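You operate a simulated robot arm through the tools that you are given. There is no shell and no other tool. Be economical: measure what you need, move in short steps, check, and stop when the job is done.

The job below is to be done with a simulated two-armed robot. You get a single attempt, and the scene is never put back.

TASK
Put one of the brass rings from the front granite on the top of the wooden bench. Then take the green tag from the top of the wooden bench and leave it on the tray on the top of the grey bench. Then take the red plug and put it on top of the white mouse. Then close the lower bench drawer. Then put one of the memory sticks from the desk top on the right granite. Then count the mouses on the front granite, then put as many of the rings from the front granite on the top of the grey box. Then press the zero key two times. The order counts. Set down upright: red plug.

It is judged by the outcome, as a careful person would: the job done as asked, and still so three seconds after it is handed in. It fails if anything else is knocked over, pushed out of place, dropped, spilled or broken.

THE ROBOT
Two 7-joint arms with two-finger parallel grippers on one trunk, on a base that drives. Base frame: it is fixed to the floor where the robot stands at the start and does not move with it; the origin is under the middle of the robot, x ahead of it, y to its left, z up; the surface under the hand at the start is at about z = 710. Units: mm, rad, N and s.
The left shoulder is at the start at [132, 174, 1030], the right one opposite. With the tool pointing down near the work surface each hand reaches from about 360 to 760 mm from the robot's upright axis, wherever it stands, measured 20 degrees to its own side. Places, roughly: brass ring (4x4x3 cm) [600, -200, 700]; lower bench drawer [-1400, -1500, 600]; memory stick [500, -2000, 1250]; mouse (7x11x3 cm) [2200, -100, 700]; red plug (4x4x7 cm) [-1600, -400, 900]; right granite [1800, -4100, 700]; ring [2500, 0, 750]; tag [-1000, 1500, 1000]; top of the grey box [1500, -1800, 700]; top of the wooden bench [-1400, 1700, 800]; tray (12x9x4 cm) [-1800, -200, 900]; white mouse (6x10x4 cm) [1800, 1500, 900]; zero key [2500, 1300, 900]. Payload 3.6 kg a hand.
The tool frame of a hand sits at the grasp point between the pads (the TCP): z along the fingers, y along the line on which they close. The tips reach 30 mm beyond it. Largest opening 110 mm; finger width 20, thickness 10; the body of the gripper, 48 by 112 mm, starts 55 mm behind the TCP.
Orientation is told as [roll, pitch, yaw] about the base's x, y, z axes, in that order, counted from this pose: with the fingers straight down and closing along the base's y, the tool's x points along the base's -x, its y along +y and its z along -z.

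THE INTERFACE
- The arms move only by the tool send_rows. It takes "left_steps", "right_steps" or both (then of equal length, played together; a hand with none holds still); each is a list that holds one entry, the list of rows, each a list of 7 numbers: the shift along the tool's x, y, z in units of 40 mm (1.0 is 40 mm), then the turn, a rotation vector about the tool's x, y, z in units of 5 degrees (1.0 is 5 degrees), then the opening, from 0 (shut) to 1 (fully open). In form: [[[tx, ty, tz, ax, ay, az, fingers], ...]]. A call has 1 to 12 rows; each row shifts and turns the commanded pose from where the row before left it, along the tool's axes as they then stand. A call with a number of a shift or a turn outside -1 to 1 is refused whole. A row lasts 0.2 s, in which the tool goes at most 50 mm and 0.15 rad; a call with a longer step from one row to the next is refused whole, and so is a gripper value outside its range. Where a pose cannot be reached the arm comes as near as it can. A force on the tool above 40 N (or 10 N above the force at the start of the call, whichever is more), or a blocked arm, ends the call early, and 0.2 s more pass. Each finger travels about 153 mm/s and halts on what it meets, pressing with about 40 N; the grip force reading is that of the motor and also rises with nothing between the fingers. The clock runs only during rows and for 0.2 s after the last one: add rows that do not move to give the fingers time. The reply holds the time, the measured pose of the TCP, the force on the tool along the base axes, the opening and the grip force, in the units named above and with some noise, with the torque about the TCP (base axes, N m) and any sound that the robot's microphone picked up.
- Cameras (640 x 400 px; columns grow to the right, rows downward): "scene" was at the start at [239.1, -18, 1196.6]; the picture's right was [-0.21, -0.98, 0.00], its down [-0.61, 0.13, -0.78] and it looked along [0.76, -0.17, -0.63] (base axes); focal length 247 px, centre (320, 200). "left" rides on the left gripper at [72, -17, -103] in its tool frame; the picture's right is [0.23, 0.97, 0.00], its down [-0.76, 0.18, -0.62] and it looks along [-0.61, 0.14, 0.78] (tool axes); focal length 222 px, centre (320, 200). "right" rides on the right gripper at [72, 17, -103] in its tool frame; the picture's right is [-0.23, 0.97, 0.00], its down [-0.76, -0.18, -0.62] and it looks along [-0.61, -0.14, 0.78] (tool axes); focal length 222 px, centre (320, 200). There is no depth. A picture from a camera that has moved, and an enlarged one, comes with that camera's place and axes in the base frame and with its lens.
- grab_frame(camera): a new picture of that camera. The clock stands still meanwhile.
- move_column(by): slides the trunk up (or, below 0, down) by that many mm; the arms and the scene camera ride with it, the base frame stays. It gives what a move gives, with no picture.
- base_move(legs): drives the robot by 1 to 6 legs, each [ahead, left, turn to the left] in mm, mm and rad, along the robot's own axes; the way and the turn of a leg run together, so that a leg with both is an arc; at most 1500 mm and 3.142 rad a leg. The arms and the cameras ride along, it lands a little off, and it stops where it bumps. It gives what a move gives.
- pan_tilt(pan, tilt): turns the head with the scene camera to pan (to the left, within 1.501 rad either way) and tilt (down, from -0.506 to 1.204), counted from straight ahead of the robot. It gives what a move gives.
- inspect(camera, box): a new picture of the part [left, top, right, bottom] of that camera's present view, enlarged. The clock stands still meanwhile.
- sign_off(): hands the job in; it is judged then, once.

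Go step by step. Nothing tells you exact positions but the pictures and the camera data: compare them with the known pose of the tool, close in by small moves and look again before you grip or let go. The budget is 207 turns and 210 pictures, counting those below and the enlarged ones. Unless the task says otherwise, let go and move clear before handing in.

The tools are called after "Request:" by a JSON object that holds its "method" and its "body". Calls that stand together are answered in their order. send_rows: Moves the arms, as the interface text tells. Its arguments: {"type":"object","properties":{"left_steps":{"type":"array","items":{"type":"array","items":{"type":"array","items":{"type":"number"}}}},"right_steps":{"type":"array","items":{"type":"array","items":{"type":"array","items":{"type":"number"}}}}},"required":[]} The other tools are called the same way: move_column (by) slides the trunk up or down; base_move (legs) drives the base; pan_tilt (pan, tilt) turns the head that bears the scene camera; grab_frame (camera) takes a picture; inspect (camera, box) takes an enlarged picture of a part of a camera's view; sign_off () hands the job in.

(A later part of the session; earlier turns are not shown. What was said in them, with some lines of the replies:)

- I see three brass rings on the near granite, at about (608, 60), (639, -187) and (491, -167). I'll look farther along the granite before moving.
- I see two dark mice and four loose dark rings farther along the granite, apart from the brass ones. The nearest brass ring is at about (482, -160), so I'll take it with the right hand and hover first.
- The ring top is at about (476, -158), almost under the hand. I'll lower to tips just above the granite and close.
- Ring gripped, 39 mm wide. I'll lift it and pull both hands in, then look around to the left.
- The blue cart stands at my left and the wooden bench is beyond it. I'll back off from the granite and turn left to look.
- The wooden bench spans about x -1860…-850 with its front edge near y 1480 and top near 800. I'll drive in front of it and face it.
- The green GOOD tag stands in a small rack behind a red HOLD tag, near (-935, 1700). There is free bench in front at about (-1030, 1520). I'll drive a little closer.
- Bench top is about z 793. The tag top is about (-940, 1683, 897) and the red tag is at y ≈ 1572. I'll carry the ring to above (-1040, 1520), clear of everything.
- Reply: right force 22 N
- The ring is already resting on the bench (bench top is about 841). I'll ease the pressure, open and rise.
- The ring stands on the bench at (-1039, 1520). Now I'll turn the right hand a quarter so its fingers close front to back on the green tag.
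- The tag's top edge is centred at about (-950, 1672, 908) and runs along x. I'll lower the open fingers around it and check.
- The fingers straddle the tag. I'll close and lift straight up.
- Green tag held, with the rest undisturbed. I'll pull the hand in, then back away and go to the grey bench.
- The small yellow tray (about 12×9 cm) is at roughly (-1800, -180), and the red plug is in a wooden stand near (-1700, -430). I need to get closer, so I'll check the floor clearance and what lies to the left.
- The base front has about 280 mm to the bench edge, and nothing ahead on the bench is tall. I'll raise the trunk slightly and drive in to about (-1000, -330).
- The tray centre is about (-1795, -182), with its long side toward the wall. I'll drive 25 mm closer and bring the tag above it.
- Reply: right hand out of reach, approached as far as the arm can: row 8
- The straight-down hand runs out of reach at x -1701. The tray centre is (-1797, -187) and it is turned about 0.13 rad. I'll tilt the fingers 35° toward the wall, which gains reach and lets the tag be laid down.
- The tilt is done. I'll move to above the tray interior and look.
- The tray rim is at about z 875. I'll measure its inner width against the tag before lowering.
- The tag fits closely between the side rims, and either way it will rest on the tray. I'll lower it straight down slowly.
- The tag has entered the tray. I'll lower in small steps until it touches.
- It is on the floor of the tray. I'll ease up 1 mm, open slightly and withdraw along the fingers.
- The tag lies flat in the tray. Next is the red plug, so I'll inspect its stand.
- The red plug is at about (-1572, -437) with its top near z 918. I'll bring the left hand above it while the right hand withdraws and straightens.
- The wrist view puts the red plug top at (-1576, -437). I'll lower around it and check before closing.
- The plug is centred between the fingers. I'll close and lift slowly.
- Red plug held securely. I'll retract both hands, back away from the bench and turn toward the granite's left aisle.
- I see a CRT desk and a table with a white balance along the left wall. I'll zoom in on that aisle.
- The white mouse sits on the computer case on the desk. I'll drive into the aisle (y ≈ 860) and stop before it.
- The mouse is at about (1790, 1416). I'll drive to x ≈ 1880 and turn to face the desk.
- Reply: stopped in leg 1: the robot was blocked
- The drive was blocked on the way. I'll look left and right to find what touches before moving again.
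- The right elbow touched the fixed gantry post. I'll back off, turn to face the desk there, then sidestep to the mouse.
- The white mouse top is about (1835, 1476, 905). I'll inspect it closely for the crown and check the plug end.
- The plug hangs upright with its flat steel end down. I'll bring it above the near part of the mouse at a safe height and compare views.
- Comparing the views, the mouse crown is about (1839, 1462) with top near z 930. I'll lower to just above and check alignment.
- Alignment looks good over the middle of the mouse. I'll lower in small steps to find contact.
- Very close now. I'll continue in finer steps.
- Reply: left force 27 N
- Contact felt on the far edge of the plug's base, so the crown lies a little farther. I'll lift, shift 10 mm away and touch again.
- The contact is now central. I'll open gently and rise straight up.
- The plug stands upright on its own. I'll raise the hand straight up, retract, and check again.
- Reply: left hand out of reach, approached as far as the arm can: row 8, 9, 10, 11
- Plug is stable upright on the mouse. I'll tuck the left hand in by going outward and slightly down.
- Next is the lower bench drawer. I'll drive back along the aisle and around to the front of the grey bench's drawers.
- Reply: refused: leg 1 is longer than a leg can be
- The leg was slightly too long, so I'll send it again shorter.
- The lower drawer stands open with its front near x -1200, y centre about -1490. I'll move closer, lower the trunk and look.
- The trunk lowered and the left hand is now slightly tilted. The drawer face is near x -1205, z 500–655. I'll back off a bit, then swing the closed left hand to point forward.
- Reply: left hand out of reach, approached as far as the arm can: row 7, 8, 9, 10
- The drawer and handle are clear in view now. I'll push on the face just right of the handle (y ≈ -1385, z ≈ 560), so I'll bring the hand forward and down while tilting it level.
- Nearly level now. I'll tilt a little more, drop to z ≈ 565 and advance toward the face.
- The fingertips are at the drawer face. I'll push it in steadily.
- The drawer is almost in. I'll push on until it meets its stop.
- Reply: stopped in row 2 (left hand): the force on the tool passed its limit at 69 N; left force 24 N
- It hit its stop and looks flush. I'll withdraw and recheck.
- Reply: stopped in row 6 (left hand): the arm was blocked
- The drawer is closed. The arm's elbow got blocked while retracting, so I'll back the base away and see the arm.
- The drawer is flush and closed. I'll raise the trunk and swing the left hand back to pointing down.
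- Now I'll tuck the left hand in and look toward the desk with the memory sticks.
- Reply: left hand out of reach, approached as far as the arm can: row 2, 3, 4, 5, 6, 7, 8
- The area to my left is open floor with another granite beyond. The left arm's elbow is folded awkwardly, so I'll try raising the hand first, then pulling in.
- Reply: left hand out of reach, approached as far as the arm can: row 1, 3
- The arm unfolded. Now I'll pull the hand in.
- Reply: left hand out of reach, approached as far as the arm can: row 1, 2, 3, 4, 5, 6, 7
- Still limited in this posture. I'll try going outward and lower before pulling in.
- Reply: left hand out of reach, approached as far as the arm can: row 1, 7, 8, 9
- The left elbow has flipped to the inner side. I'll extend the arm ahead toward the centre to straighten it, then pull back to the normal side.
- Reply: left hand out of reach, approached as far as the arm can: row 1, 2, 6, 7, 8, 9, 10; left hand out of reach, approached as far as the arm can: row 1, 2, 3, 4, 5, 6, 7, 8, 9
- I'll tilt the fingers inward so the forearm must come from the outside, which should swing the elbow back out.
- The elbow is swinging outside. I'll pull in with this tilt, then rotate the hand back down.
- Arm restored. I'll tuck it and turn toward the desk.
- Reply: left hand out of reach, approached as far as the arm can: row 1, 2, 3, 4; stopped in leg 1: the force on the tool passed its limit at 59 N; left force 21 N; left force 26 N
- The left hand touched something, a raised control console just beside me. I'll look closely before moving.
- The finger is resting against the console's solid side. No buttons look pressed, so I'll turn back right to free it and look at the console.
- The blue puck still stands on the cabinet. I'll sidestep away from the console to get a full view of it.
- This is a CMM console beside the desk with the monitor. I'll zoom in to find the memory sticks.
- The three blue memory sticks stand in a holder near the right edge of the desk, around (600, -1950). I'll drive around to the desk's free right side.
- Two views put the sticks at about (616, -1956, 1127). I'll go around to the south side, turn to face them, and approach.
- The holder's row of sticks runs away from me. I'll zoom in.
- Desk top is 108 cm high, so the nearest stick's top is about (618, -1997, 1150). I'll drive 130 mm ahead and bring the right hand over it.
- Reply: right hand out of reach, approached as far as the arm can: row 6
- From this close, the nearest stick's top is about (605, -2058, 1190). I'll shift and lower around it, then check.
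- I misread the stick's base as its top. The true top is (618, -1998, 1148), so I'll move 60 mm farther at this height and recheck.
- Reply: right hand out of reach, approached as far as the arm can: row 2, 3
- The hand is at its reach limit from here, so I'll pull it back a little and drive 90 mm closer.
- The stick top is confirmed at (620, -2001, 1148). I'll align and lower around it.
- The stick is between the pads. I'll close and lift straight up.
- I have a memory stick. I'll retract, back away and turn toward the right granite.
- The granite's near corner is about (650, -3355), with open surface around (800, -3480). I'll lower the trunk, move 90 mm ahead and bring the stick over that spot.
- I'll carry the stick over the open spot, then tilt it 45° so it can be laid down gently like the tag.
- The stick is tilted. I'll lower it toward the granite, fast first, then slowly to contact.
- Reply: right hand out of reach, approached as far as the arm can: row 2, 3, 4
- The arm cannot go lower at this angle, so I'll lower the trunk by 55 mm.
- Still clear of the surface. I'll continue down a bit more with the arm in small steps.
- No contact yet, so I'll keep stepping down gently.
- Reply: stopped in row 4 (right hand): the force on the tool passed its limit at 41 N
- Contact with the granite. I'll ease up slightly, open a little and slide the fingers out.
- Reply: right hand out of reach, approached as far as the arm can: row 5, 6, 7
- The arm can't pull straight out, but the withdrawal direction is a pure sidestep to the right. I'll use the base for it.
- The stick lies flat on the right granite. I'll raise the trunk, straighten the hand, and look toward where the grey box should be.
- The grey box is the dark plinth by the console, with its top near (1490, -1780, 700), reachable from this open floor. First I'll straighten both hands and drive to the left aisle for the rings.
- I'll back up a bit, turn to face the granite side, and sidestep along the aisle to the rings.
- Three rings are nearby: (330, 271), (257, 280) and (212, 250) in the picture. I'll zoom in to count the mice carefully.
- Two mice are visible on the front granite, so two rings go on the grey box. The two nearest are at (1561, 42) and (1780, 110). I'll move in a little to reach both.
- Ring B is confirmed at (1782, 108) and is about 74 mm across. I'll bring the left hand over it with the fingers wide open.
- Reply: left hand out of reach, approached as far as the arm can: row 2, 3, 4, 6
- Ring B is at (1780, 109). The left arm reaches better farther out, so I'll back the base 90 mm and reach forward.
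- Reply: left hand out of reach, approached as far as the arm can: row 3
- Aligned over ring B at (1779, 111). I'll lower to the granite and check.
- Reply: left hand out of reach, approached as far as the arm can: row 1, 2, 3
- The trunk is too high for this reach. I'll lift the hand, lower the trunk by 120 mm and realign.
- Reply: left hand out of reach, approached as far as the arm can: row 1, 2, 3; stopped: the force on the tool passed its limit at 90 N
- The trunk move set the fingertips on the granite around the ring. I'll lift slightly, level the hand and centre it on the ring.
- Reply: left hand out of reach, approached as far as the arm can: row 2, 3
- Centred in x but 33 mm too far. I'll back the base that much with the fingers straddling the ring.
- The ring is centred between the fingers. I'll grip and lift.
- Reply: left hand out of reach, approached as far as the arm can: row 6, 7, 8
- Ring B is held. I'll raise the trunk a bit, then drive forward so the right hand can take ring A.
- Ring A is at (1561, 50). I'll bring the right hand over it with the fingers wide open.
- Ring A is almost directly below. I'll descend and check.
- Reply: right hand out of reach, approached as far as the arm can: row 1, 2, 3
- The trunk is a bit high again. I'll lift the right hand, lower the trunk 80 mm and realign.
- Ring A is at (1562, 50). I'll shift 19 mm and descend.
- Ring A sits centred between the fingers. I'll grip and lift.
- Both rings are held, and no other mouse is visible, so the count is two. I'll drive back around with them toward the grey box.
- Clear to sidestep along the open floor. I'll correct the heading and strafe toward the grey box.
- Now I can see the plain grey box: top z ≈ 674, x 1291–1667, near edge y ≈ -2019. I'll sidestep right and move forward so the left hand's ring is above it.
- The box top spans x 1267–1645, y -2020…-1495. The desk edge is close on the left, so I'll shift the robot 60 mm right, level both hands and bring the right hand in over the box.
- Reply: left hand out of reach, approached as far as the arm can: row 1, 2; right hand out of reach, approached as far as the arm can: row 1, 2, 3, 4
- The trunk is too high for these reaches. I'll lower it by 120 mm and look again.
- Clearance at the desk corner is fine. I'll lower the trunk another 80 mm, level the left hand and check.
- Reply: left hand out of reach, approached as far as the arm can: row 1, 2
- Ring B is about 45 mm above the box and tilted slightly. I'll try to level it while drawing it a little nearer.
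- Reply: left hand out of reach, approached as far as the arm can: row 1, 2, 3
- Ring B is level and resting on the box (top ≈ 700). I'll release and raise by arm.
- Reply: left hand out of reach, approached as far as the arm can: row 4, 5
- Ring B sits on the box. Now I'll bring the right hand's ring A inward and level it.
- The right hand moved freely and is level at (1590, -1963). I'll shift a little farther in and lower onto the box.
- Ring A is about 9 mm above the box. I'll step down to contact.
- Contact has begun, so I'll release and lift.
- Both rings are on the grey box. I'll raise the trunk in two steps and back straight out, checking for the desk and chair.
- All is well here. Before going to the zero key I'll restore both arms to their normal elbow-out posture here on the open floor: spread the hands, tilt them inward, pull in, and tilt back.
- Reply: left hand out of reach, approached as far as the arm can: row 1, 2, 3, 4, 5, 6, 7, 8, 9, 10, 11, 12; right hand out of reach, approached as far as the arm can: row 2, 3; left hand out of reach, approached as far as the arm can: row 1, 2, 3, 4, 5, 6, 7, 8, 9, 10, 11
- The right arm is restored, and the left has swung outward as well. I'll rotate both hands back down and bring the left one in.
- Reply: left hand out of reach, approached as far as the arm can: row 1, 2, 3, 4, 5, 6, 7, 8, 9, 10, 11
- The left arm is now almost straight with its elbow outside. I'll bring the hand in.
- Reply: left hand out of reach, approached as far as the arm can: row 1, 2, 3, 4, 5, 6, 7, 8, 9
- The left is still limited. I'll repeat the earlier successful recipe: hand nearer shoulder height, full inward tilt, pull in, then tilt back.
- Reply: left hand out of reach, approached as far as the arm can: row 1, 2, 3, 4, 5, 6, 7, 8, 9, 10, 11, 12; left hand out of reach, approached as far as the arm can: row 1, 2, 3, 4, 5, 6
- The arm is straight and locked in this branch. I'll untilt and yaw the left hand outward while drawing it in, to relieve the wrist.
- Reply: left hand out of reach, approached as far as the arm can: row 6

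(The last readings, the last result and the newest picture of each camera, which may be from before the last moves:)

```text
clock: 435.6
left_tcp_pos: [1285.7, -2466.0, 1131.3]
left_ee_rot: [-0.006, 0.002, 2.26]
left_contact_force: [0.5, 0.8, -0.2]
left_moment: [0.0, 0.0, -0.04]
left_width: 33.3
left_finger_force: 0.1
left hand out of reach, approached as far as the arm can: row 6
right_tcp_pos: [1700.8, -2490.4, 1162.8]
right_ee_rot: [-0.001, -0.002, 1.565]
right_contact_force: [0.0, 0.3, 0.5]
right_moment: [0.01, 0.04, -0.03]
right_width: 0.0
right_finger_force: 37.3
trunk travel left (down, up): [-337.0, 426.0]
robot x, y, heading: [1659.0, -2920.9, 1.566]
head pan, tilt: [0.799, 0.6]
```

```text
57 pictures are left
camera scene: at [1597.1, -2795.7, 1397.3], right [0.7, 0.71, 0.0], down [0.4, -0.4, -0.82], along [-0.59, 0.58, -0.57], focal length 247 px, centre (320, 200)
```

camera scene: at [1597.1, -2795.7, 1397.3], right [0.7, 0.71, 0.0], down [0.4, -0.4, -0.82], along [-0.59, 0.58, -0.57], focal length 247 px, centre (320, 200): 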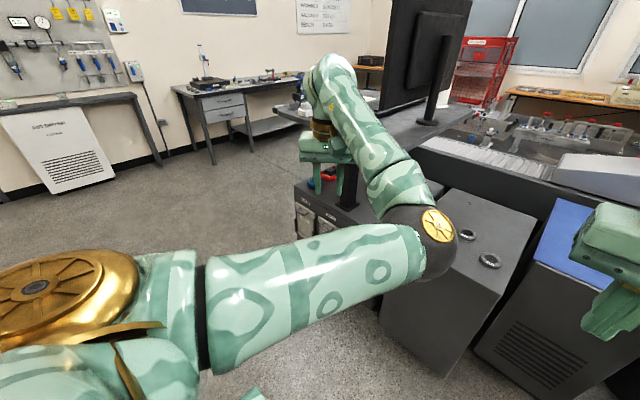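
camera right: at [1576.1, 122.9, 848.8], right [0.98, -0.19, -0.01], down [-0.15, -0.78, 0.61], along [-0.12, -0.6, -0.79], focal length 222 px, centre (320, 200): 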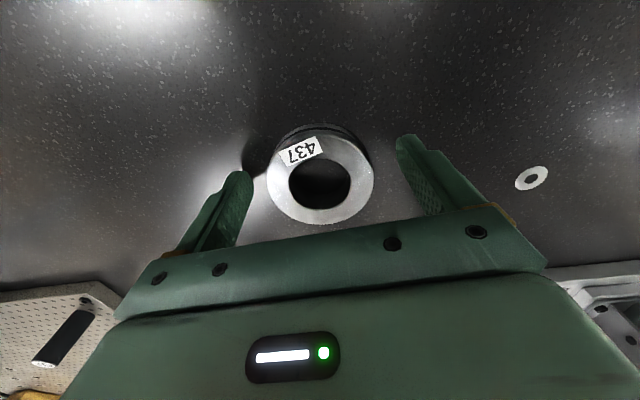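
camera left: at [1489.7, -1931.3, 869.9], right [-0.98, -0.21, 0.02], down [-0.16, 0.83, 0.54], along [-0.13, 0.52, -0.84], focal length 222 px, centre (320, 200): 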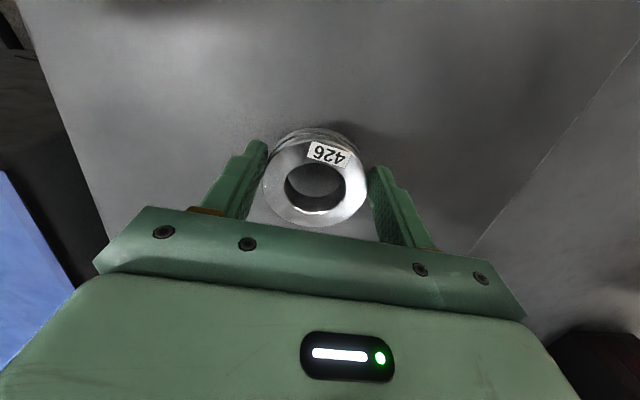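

The left hand is in and compact now. I'll drive around to the left aisle and on toward the zero key.

Request:
{"method": "base_move", "body": {"legs": [[0, 1450, 0], [0, 590, 0], [1400, 0, 0], [1400, 0, 0], [880, 0, 0]]}}

Request:
{"method": "base_move", "body": {"legs": [[0, -1000, 0], [30, -800, 0]]}}

Request:
{"method": "pan_tilt", "body": {"pan": -0.7, "tilt": 0.4}}

Request:
{"method": "grab_frame", "body": {"camera": "scene"}}

```text
clock: 463.2
left_tcp_pos: [-619.2, 1269.3, 1130.2]
left_ee_rot: [-0.007, 0.0, 2.216]
left_contact_force: [0.1, 0.7, 0.1]
left_moment: [0.0, 0.01, 0.02]
left_width: 33.2
left_finger_force: 0.1
right_tcp_pos: [-203.5, 1226.3, 1161.8]
right_ee_rot: [-0.002, 0.001, 1.525]
right_contact_force: [-0.2, -0.5, 0.4]
right_moment: [0.0, -0.03, -0.01]
right_width: 0.0
right_finger_force: 38.3
trunk travel left (down, up): [-337.0, 426.0]
robot x, y, heading: [-262.1, 795.1, 1.53]
head pan, tilt: [0.799, 0.6]
```

```text
clock: 472.3
left_tcp_pos: [1162.7, 1230.9, 1132.3]
left_ee_rot: [-0.008, 0.001, 2.227]
left_contact_force: [0.7, 0.3, 0.6]
left_moment: [0.03, 0.0, -0.02]
left_width: 33.0
left_finger_force: 0.0
right_tcp_pos: [1576.6, 1191.6, 1160.7]
right_ee_rot: [0.001, 0.001, 1.535]
right_contact_force: [0.3, -0.7, 1.1]
right_moment: [-0.02, 0.01, 0.01]
right_width: 0.0
right_finger_force: 38.3
trunk travel left (down, up): [-337.0, 426.0]
robot x, y, heading: [1522.0, 764.0, 1.534]
head pan, tilt: [0.799, 0.6]
```

```text
clock: 473.9
left_tcp_pos: [1161.3, 1231.2, 1130.9]
left_ee_rot: [-0.008, 0.001, 2.224]
left_contact_force: [0.4, -0.3, 0.3]
left_moment: [0.01, -0.01, -0.02]
left_width: 32.8
left_finger_force: 0.0
right_tcp_pos: [1578.0, 1190.8, 1161.7]
right_ee_rot: [-0.001, 0.002, 1.534]
right_contact_force: [-0.1, -0.5, 0.3]
right_moment: [0.0, 0.01, 0.0]
right_width: 0.1
right_finger_force: 37.7
trunk travel left (down, up): [-337.0, 426.0]
robot x, y, heading: [1521.6, 758.6, 1.545]
head pan, tilt: [-0.7, 0.4]
```

```text
56 pictures are left
camera scene: at [1586.9, 895.0, 1415.5], right [0.74, -0.67, 0.0], down [-0.26, -0.29, -0.92], along [0.62, 0.68, -0.39], focal length 247 px, centre (320, 200)
```

scene: 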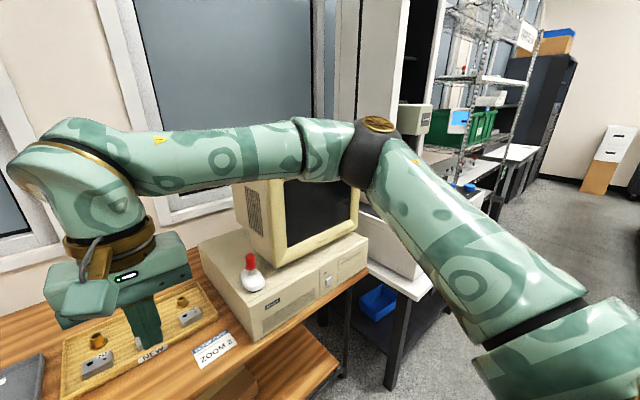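

The plug still stands on the mouse. I'll sidestep on to x ≈ 2100 and look at the machine with the keys.

Request:
{"method": "base_move", "body": {"legs": [[0, -560, 0.026]]}}

Request:
{"method": "pan_tilt", "body": {"pan": -0.5, "tilt": 0.5}}

Request:
{"method": "grab_frame", "body": {"camera": "scene"}}

```text
clock: 477.1
left_tcp_pos: [1705.2, 1209.0, 1131.0]
left_ee_rot: [-0.007, 0.001, 2.251]
left_contact_force: [-0.7, 0.6, 0.1]
left_moment: [-0.01, -0.01, 0.02]
left_width: 33.2
left_finger_force: 0.0
right_tcp_pos: [2121.4, 1180.0, 1162.2]
right_ee_rot: [0.001, -0.001, 1.558]
right_contact_force: [0.1, 0.0, -1.1]
right_moment: [-0.04, 0.0, -0.01]
right_width: 0.0
right_finger_force: 37.9
trunk travel left (down, up): [-337.0, 426.0]
robot x, y, heading: [2078.0, 744.8, 1.559]
head pan, tilt: [-0.7, 0.4]
```

```text
clock: 477.8
left_tcp_pos: [1705.2, 1208.1, 1130.6]
left_ee_rot: [-0.006, 0.0, 2.249]
left_contact_force: [-0.3, -0.1, -0.3]
left_moment: [0.03, -0.04, 0.02]
left_width: 32.9
left_finger_force: 0.1
right_tcp_pos: [2121.6, 1179.8, 1162.0]
right_ee_rot: [-0.001, -0.003, 1.556]
right_contact_force: [-0.7, -0.2, -0.1]
right_moment: [0.0, 0.01, -0.05]
right_width: 0.3
right_finger_force: 37.5
trunk travel left (down, up): [-337.0, 426.0]
robot x, y, heading: [2075.3, 749.8, 1.563]
head pan, tilt: [-0.499, 0.499]
```

```text
55 pictures are left
camera scene: at [2121.7, 892.8, 1406.4], right [0.87, -0.49, 0.0], down [-0.23, -0.42, -0.88], along [0.43, 0.77, -0.48], focal length 247 px, centre (320, 200)
```

scene: 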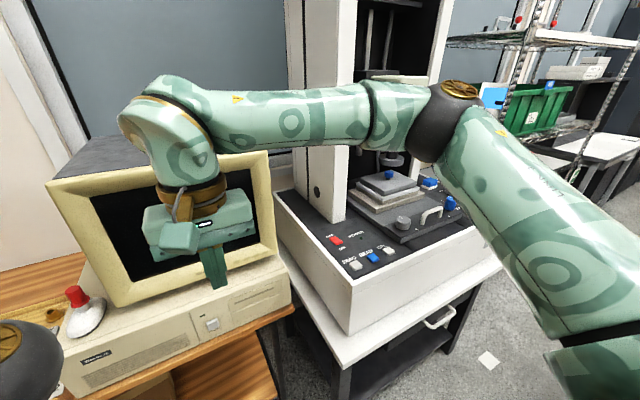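

The key panel is in view at the machine's front corner. I'll zoom in on the labels.

Request:
{"method": "inspect", "body": {"camera": "scene", "box": [315, 220, 415, 285]}}

```text
6.15 times, centred on (365, 252) of scene
camera zoom: at [2121.7, 892.8, 1406.4], right [0.87, -0.49, 0.0], down [-0.23, -0.42, -0.88], along [0.43, 0.77, -0.48], focal length 1522 px, centre (43, -123)
```

zoom: 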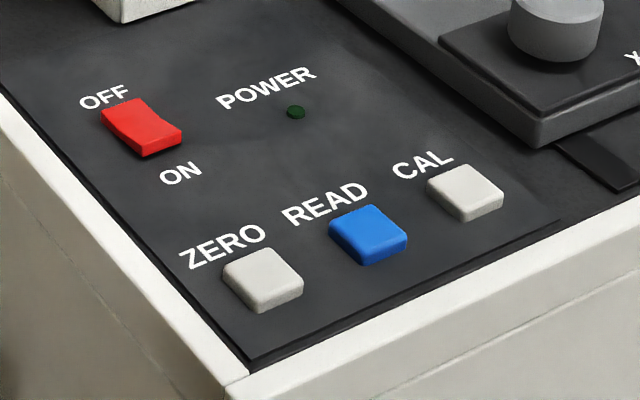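

The ZERO key is the leftmost white one, near (2450, 1285). I'll sidestep 175 mm more and triangulate.

Request:
{"method": "base_move", "body": {"legs": [[20, -175, 0]]}}

Request:
{"method": "pan_tilt", "body": {"pan": -0.4, "tilt": 0.6}}

Request:
{"method": "grab_frame", "body": {"camera": "scene"}}

Request:
{"method": "grab_frame", "body": {"camera": "right"}}

```text
clock: 479.3
left_tcp_pos: [1880.0, 1227.4, 1130.0]
left_ee_rot: [-0.008, 0.0, 2.252]
left_contact_force: [0.6, -0.1, 0.3]
left_moment: [-0.03, 0.01, 0.0]
left_width: 33.0
left_finger_force: 0.0
right_tcp_pos: [2296.1, 1197.8, 1161.7]
right_ee_rot: [0.001, -0.002, 1.56]
right_contact_force: [-0.7, 0.6, -0.3]
right_moment: [0.01, 0.05, 0.02]
right_width: 0.0
right_finger_force: 37.8
trunk travel left (down, up): [-337.0, 426.0]
robot x, y, heading: [2250.3, 767.4, 1.561]
head pan, tilt: [-0.499, 0.499]
```

```text
clock: 479.9
left_tcp_pos: [1880.1, 1226.8, 1130.8]
left_ee_rot: [-0.007, 0.002, 2.254]
left_contact_force: [-0.3, -0.1, 0.2]
left_moment: [0.02, 0.0, -0.02]
left_width: 33.0
left_finger_force: 0.2
right_tcp_pos: [2296.0, 1198.7, 1161.9]
right_ee_rot: [-0.001, -0.002, 1.56]
right_contact_force: [0.0, -0.4, -0.3]
right_moment: [0.02, 0.01, 0.03]
right_width: 0.0
right_finger_force: 37.6
trunk travel left (down, up): [-337.0, 426.0]
robot x, y, heading: [2251.4, 768.8, 1.565]
head pan, tilt: [-0.4, 0.6]
```

```text
53 pictures are left
camera scene: at [2287.5, 912.9, 1397.3], right [0.92, -0.4, 0.0], down [-0.22, -0.52, -0.83], along [0.33, 0.76, -0.56], focal length 247 px, centre (320, 200)
```

scene: 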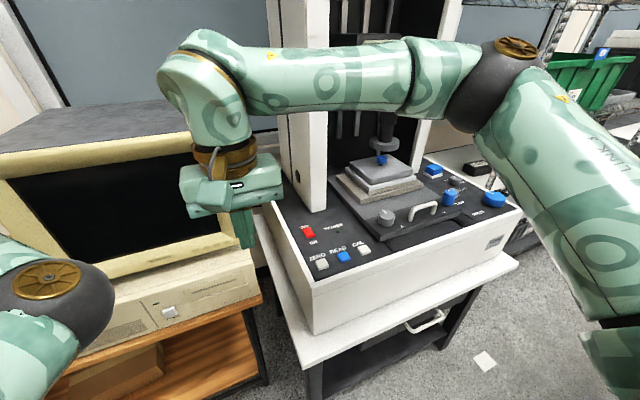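

```text
52 pictures are left
camera right: at [2277.7, 1125.7, 1265.0], right [-0.97, 0.24, 0.0], down [0.19, 0.76, 0.62], along [0.15, 0.61, -0.78], focal length 222 px, centre (320, 200)
```

right: 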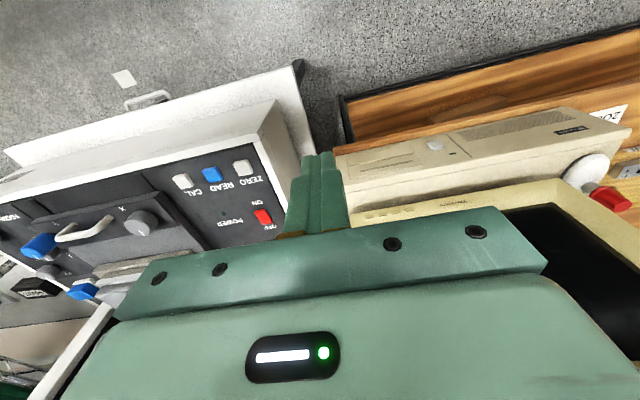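

Both views agree: the ZERO key top is at (2456, 1288, 929). I'll bring the closed right fingers above it.

Request:
{"method": "send_rows", "body": {"right_steps": [[[-0.2, -0.8, 0.2, 0, 0, 0, 0.0], [-0.3, -0.8, 0.4, 0, 0, 0, 0.0], [-0.4, -0.8, 0.4, 0, 0, 0, 0.0], [-0.5, -0.8, 0.5, 0, 0, 0, 0.0], [-0.5, -0.8, 0.5, 0, 0, 0, 0.0], [-0.32, 0, 0.8, 0, 0, 0, 0.0], [0, 0, 0.8, 0, 0, 0, 0.0], [0, 0, 0.5, 0, 0, 0, 0.0], [0, 0, 0, 0, 0, 0, 0.0]]]}}

Request:
{"method": "inspect", "body": {"camera": "right", "box": [200, 60, 440, 240]}}

Request:
{"method": "inspect", "body": {"camera": "scene", "box": [270, 200, 390, 290]}}

```text
clock: 481.9
left_tcp_pos: [1878.6, 1227.2, 1130.0]
left_ee_rot: [-0.007, 0.0, 2.253]
left_contact_force: [-0.5, -0.2, -0.6]
left_moment: [0.0, 0.01, 0.02]
left_width: 32.8
left_finger_force: 0.1
right_tcp_pos: [2454.3, 1285.1, 998.7]
right_ee_rot: [0.0, -0.002, 1.56]
right_contact_force: [0.1, -0.1, 0.5]
right_moment: [0.03, 0.0, -0.02]
right_width: 0.0
right_finger_force: 37.4
trunk travel left (down, up): [-337.0, 426.0]
robot x, y, heading: [2251.5, 768.9, 1.562]
head pan, tilt: [-0.4, 0.6]
```

```text
2.22 times, centred on (320, 150) of right
camera zoom: at [2437.5, 1213.2, 1101.1], right [-0.97, 0.24, 0.0], down [0.19, 0.76, 0.62], along [0.15, 0.61, -0.78], focal length 494 px, centre (320, 311)
```

zoom: 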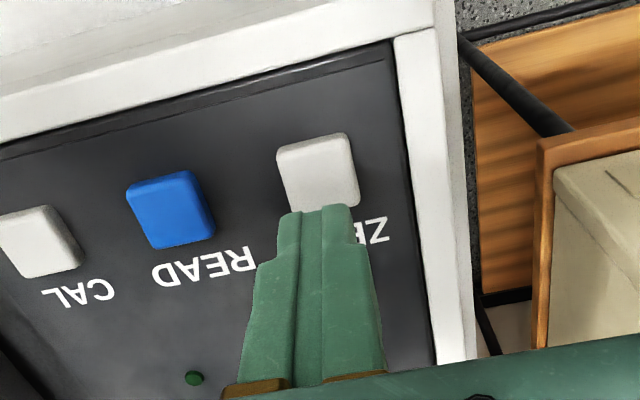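

```text
4.44 times, centred on (330, 245) of scene
camera zoom: at [2287.8, 912.8, 1397.3], right [0.92, -0.4, 0.0], down [-0.22, -0.52, -0.82], along [0.33, 0.76, -0.57], focal length 1100 px, centre (276, 0)
```

zoom: 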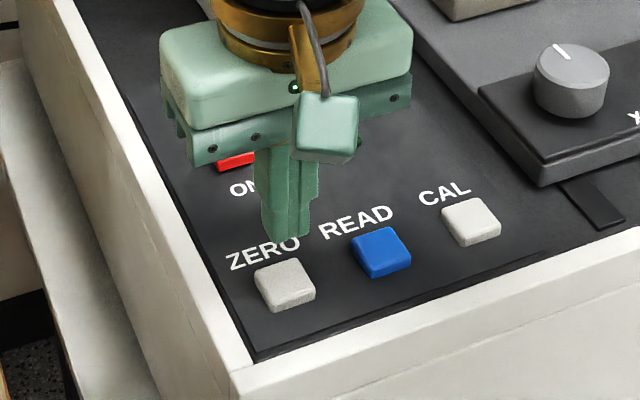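

The fingertips are directly above the ZERO key. I'll lower to just above it, then press with small steps.

Request:
{"method": "send_rows", "body": {"right_steps": [[[0, 0, 0.4, 0, 0, 0, 0.0], [0, 0, 0.3, 0, 0, 0, 0.0], [0, 0, 0.1, 0, 0, 0, 0.0], [0, 0, 0, 0, 0, 0, 0.0]]]}}

Request:
{"method": "inspect", "body": {"camera": "scene", "box": [270, 200, 390, 290]}}

```text
clock: 482.9
left_tcp_pos: [1879.7, 1226.1, 1132.1]
left_ee_rot: [-0.009, 0.003, 2.253]
left_contact_force: [-0.2, -0.1, 0.5]
left_moment: [0.02, 0.01, 0.03]
left_width: 32.9
left_finger_force: 0.0
right_tcp_pos: [2454.4, 1286.6, 964.9]
right_ee_rot: [-0.001, 0.0, 1.56]
right_contact_force: [0.4, -0.4, -0.4]
right_moment: [0.0, -0.03, 0.0]
right_width: 0.1
right_finger_force: 37.7
trunk travel left (down, up): [-337.0, 426.0]
robot x, y, heading: [2252.5, 765.3, 1.556]
head pan, tilt: [-0.4, 0.6]
```

```text
4.44 times, centred on (330, 245) of scene
camera zoom: at [2287.7, 913.0, 1397.3], right [0.92, -0.4, 0.0], down [-0.22, -0.52, -0.82], along [0.33, 0.76, -0.57], focal length 1100 px, centre (276, 0)
```

zoom: 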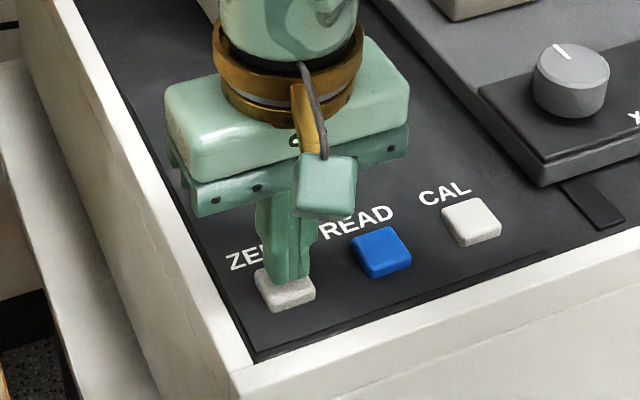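

Just above the key. First press.

Request:
{"method": "send_rows", "body": {"right_steps": [[[0.07, 0, 0.06, 0, 0, 0, 0.0], [0, 0, 0.06, 0, 0, 0, 0.0], [0, 0, 0.06, 0, 0, 0, 0.0], [0, 0, 0.05, 0, 0, 0, 0.0]]]}}

```text
clock: 483.9
left_tcp_pos: [1877.7, 1226.1, 1131.1]
left_ee_rot: [-0.007, 0.0, 2.252]
left_contact_force: [0.2, -0.1, -0.9]
left_moment: [-0.03, 0.02, 0.01]
left_width: 33.0
left_finger_force: 0.1
right_tcp_pos: [2456.4, 1283.3, 957.0]
right_ee_rot: [0.001, -0.001, 1.56]
right_contact_force: [-0.7, 0.8, 3.5]
right_moment: [0.04, 0.01, -0.03]
right_width: 0.0
right_finger_force: 37.6
trunk travel left (down, up): [-337.0, 426.0]
robot x, y, heading: [2252.2, 767.1, 1.563]
head pan, tilt: [-0.4, 0.6]
heard: click
```

A click was heard, so that is press one. I'll lift clear and press a second time.

Request:
{"method": "send_rows", "body": {"right_steps": [[[0, 0, -0.4, 0, 0, 0, 0.0], [0, 0, -0.1, 0, 0, 0, 0.0], [0, 0, 0, 0, 0, 0, 0.0], [0, 0, 0, 0, 0, 0, 0.0]]]}}

Request:
{"method": "send_rows", "body": {"right_steps": [[[0, 0, 0.25, 0, 0, 0, 0.0], [0, 0, 0.1, 0, 0, 0, 0.0], [0, 0, 0.1, 0, 0, 0, 0.0], [0, 0, 0.05, 0, 0, 0, 0.0], [0, 0, 0, 0, 0, 0, 0.0]]]}}

```text
clock: 484.9
left_tcp_pos: [1879.8, 1227.4, 1130.1]
left_ee_rot: [-0.008, 0.003, 2.25]
left_contact_force: [-0.1, 0.4, 0.1]
left_moment: [0.0, 0.01, 0.03]
left_width: 32.9
left_finger_force: 0.0
right_tcp_pos: [2456.3, 1283.4, 976.8]
right_ee_rot: [0.0, 0.0, 1.56]
right_contact_force: [0.8, -0.6, 0.6]
right_moment: [-0.02, 0.01, -0.02]
right_width: 0.0
right_finger_force: 37.8
trunk travel left (down, up): [-337.0, 426.0]
robot x, y, heading: [2252.1, 767.7, 1.565]
head pan, tilt: [-0.4, 0.6]
```

```text
clock: 486.1
left_tcp_pos: [1880.0, 1225.8, 1131.4]
left_ee_rot: [-0.006, 0.002, 2.253]
left_contact_force: [0.3, -0.2, -0.2]
left_moment: [0.01, 0.01, -0.04]
left_width: 33.0
left_finger_force: 0.1
right_tcp_pos: [2456.1, 1282.9, 956.1]
right_ee_rot: [-0.001, -0.001, 1.56]
right_contact_force: [1.6, -0.5, 2.8]
right_moment: [-0.04, -0.03, -0.02]
right_width: 0.0
right_finger_force: 37.4
trunk travel left (down, up): [-337.0, 426.0]
robot x, y, heading: [2252.8, 767.5, 1.565]
head pan, tilt: [-0.4, 0.6]
heard: click
```

The second click was heard. I'll lift the hand clear and take a last look at the plug and panel.

Request:
{"method": "send_rows", "body": {"right_steps": [[[0, 0, -0.5, 0, 0, 0, 0.0], [0, 0, -1, 0, 0, 0, 0.0], [0, 0, -1, 0, 0, 0, 0.0], [0, 0, -1, 0, 0, 0, 0.0], [0.5, 0, -0.5, 0, 0, 0, 0.0], [0.5, 0, 0, 0, 0, 0, 0.0]]]}}

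Request:
{"method": "grab_frame", "body": {"camera": "scene"}}

Request:
{"method": "pan_tilt", "body": {"pan": 0.5, "tilt": 0.45}}

Request:
{"method": "grab_frame", "body": {"camera": "scene"}}

```text
clock: 487.5
left_tcp_pos: [1879.3, 1227.0, 1131.9]
left_ee_rot: [-0.008, 0.001, 2.253]
left_contact_force: [0.7, 0.4, -0.3]
left_moment: [-0.02, 0.01, -0.03]
left_width: 32.9
left_finger_force: 0.1
right_tcp_pos: [2456.4, 1241.1, 1116.5]
right_ee_rot: [0.001, -0.002, 1.561]
right_contact_force: [-0.1, 0.4, -0.7]
right_moment: [0.0, -0.01, 0.01]
right_width: 0.0
right_finger_force: 37.1
trunk travel left (down, up): [-337.0, 426.0]
robot x, y, heading: [2252.9, 763.4, 1.56]
head pan, tilt: [-0.4, 0.6]
```

```text
48 pictures are left
camera scene: at [2287.9, 912.7, 1397.3], right [0.92, -0.4, 0.0], down [-0.22, -0.52, -0.82], along [0.33, 0.76, -0.57], focal length 247 px, centre (320, 200)
```

scene: 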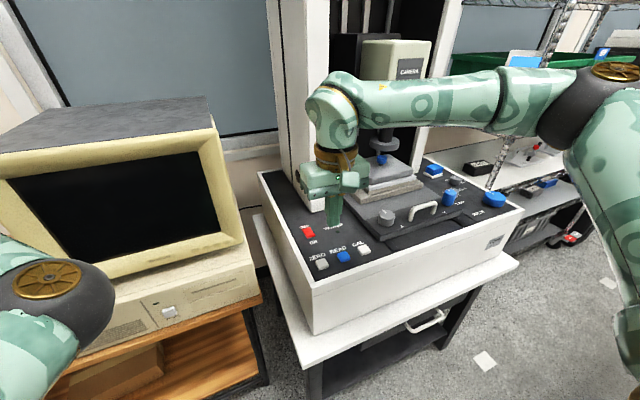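

```text
clock: 488.7
left_tcp_pos: [1879.2, 1226.2, 1130.0]
left_ee_rot: [-0.009, 0.003, 2.255]
left_contact_force: [0.4, 0.4, -0.3]
left_moment: [0.0, -0.02, -0.02]
left_width: 32.8
left_finger_force: 0.1
right_tcp_pos: [2457.7, 1241.7, 1114.9]
right_ee_rot: [0.001, 0.0, 1.56]
right_contact_force: [-1.2, 0.4, -0.4]
right_moment: [0.01, -0.04, -0.04]
right_width: 0.1
right_finger_force: 37.6
trunk travel left (down, up): [-337.0, 426.0]
robot x, y, heading: [2252.6, 765.3, 1.566]
head pan, tilt: [0.499, 0.45]
```

```text
47 pictures are left
camera scene: at [2209.4, 912.9, 1410.8], right [0.88, 0.47, 0.0], down [0.2, -0.38, -0.9], along [-0.42, 0.79, -0.44], focal length 247 px, centre (320, 200)
```

scene: 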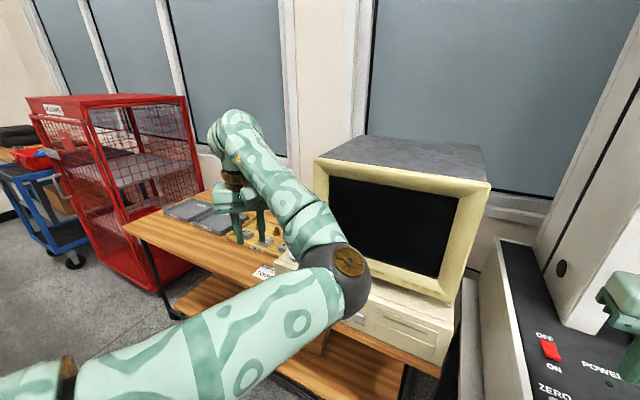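

All seven parts are done: one brass ring on the wooden bench, the green tag flat in the yellow tray, the red plug upright on the white mouse, the lower drawer closed, one memory stick on the right granite, two rings on the grey box for the two mice I counted, and the ZERO key clicked twice. The last view of the plug is blocked by the left arm, but it was still standing when I passed it on the way here.

Request:
{"method": "sign_off", "body": {}}

```text
The job is handed in.
```

I did all seven steps in order and handed the job in; I haven't seen a verdict yet.

- **Brass ring:** one is on the wooden bench.
- **Green tag:** it lies flat in the small yellow tray on the grey bench.
- **Red plug:** I left it upright on the white mouse. It was still standing when I passed it on the way to the key, but the left arm hid it in my last picture.
- **Lower drawer:** it is closed and flush.
- **Memory stick:** one lies flat on the right granite.
- **Rings:** I counted two mice on the front granite and put two rings on the grey box. I could not see directly behind the large frame there, so a mouse hidden there would have been missed.
- **ZERO key:** I pressed it twice and heard a click each time.

Along the way, the right elbow bumped the gantry post and the left hand pressed against the side of the CMM console. I saw nothing knocked over or out of place afterwards.
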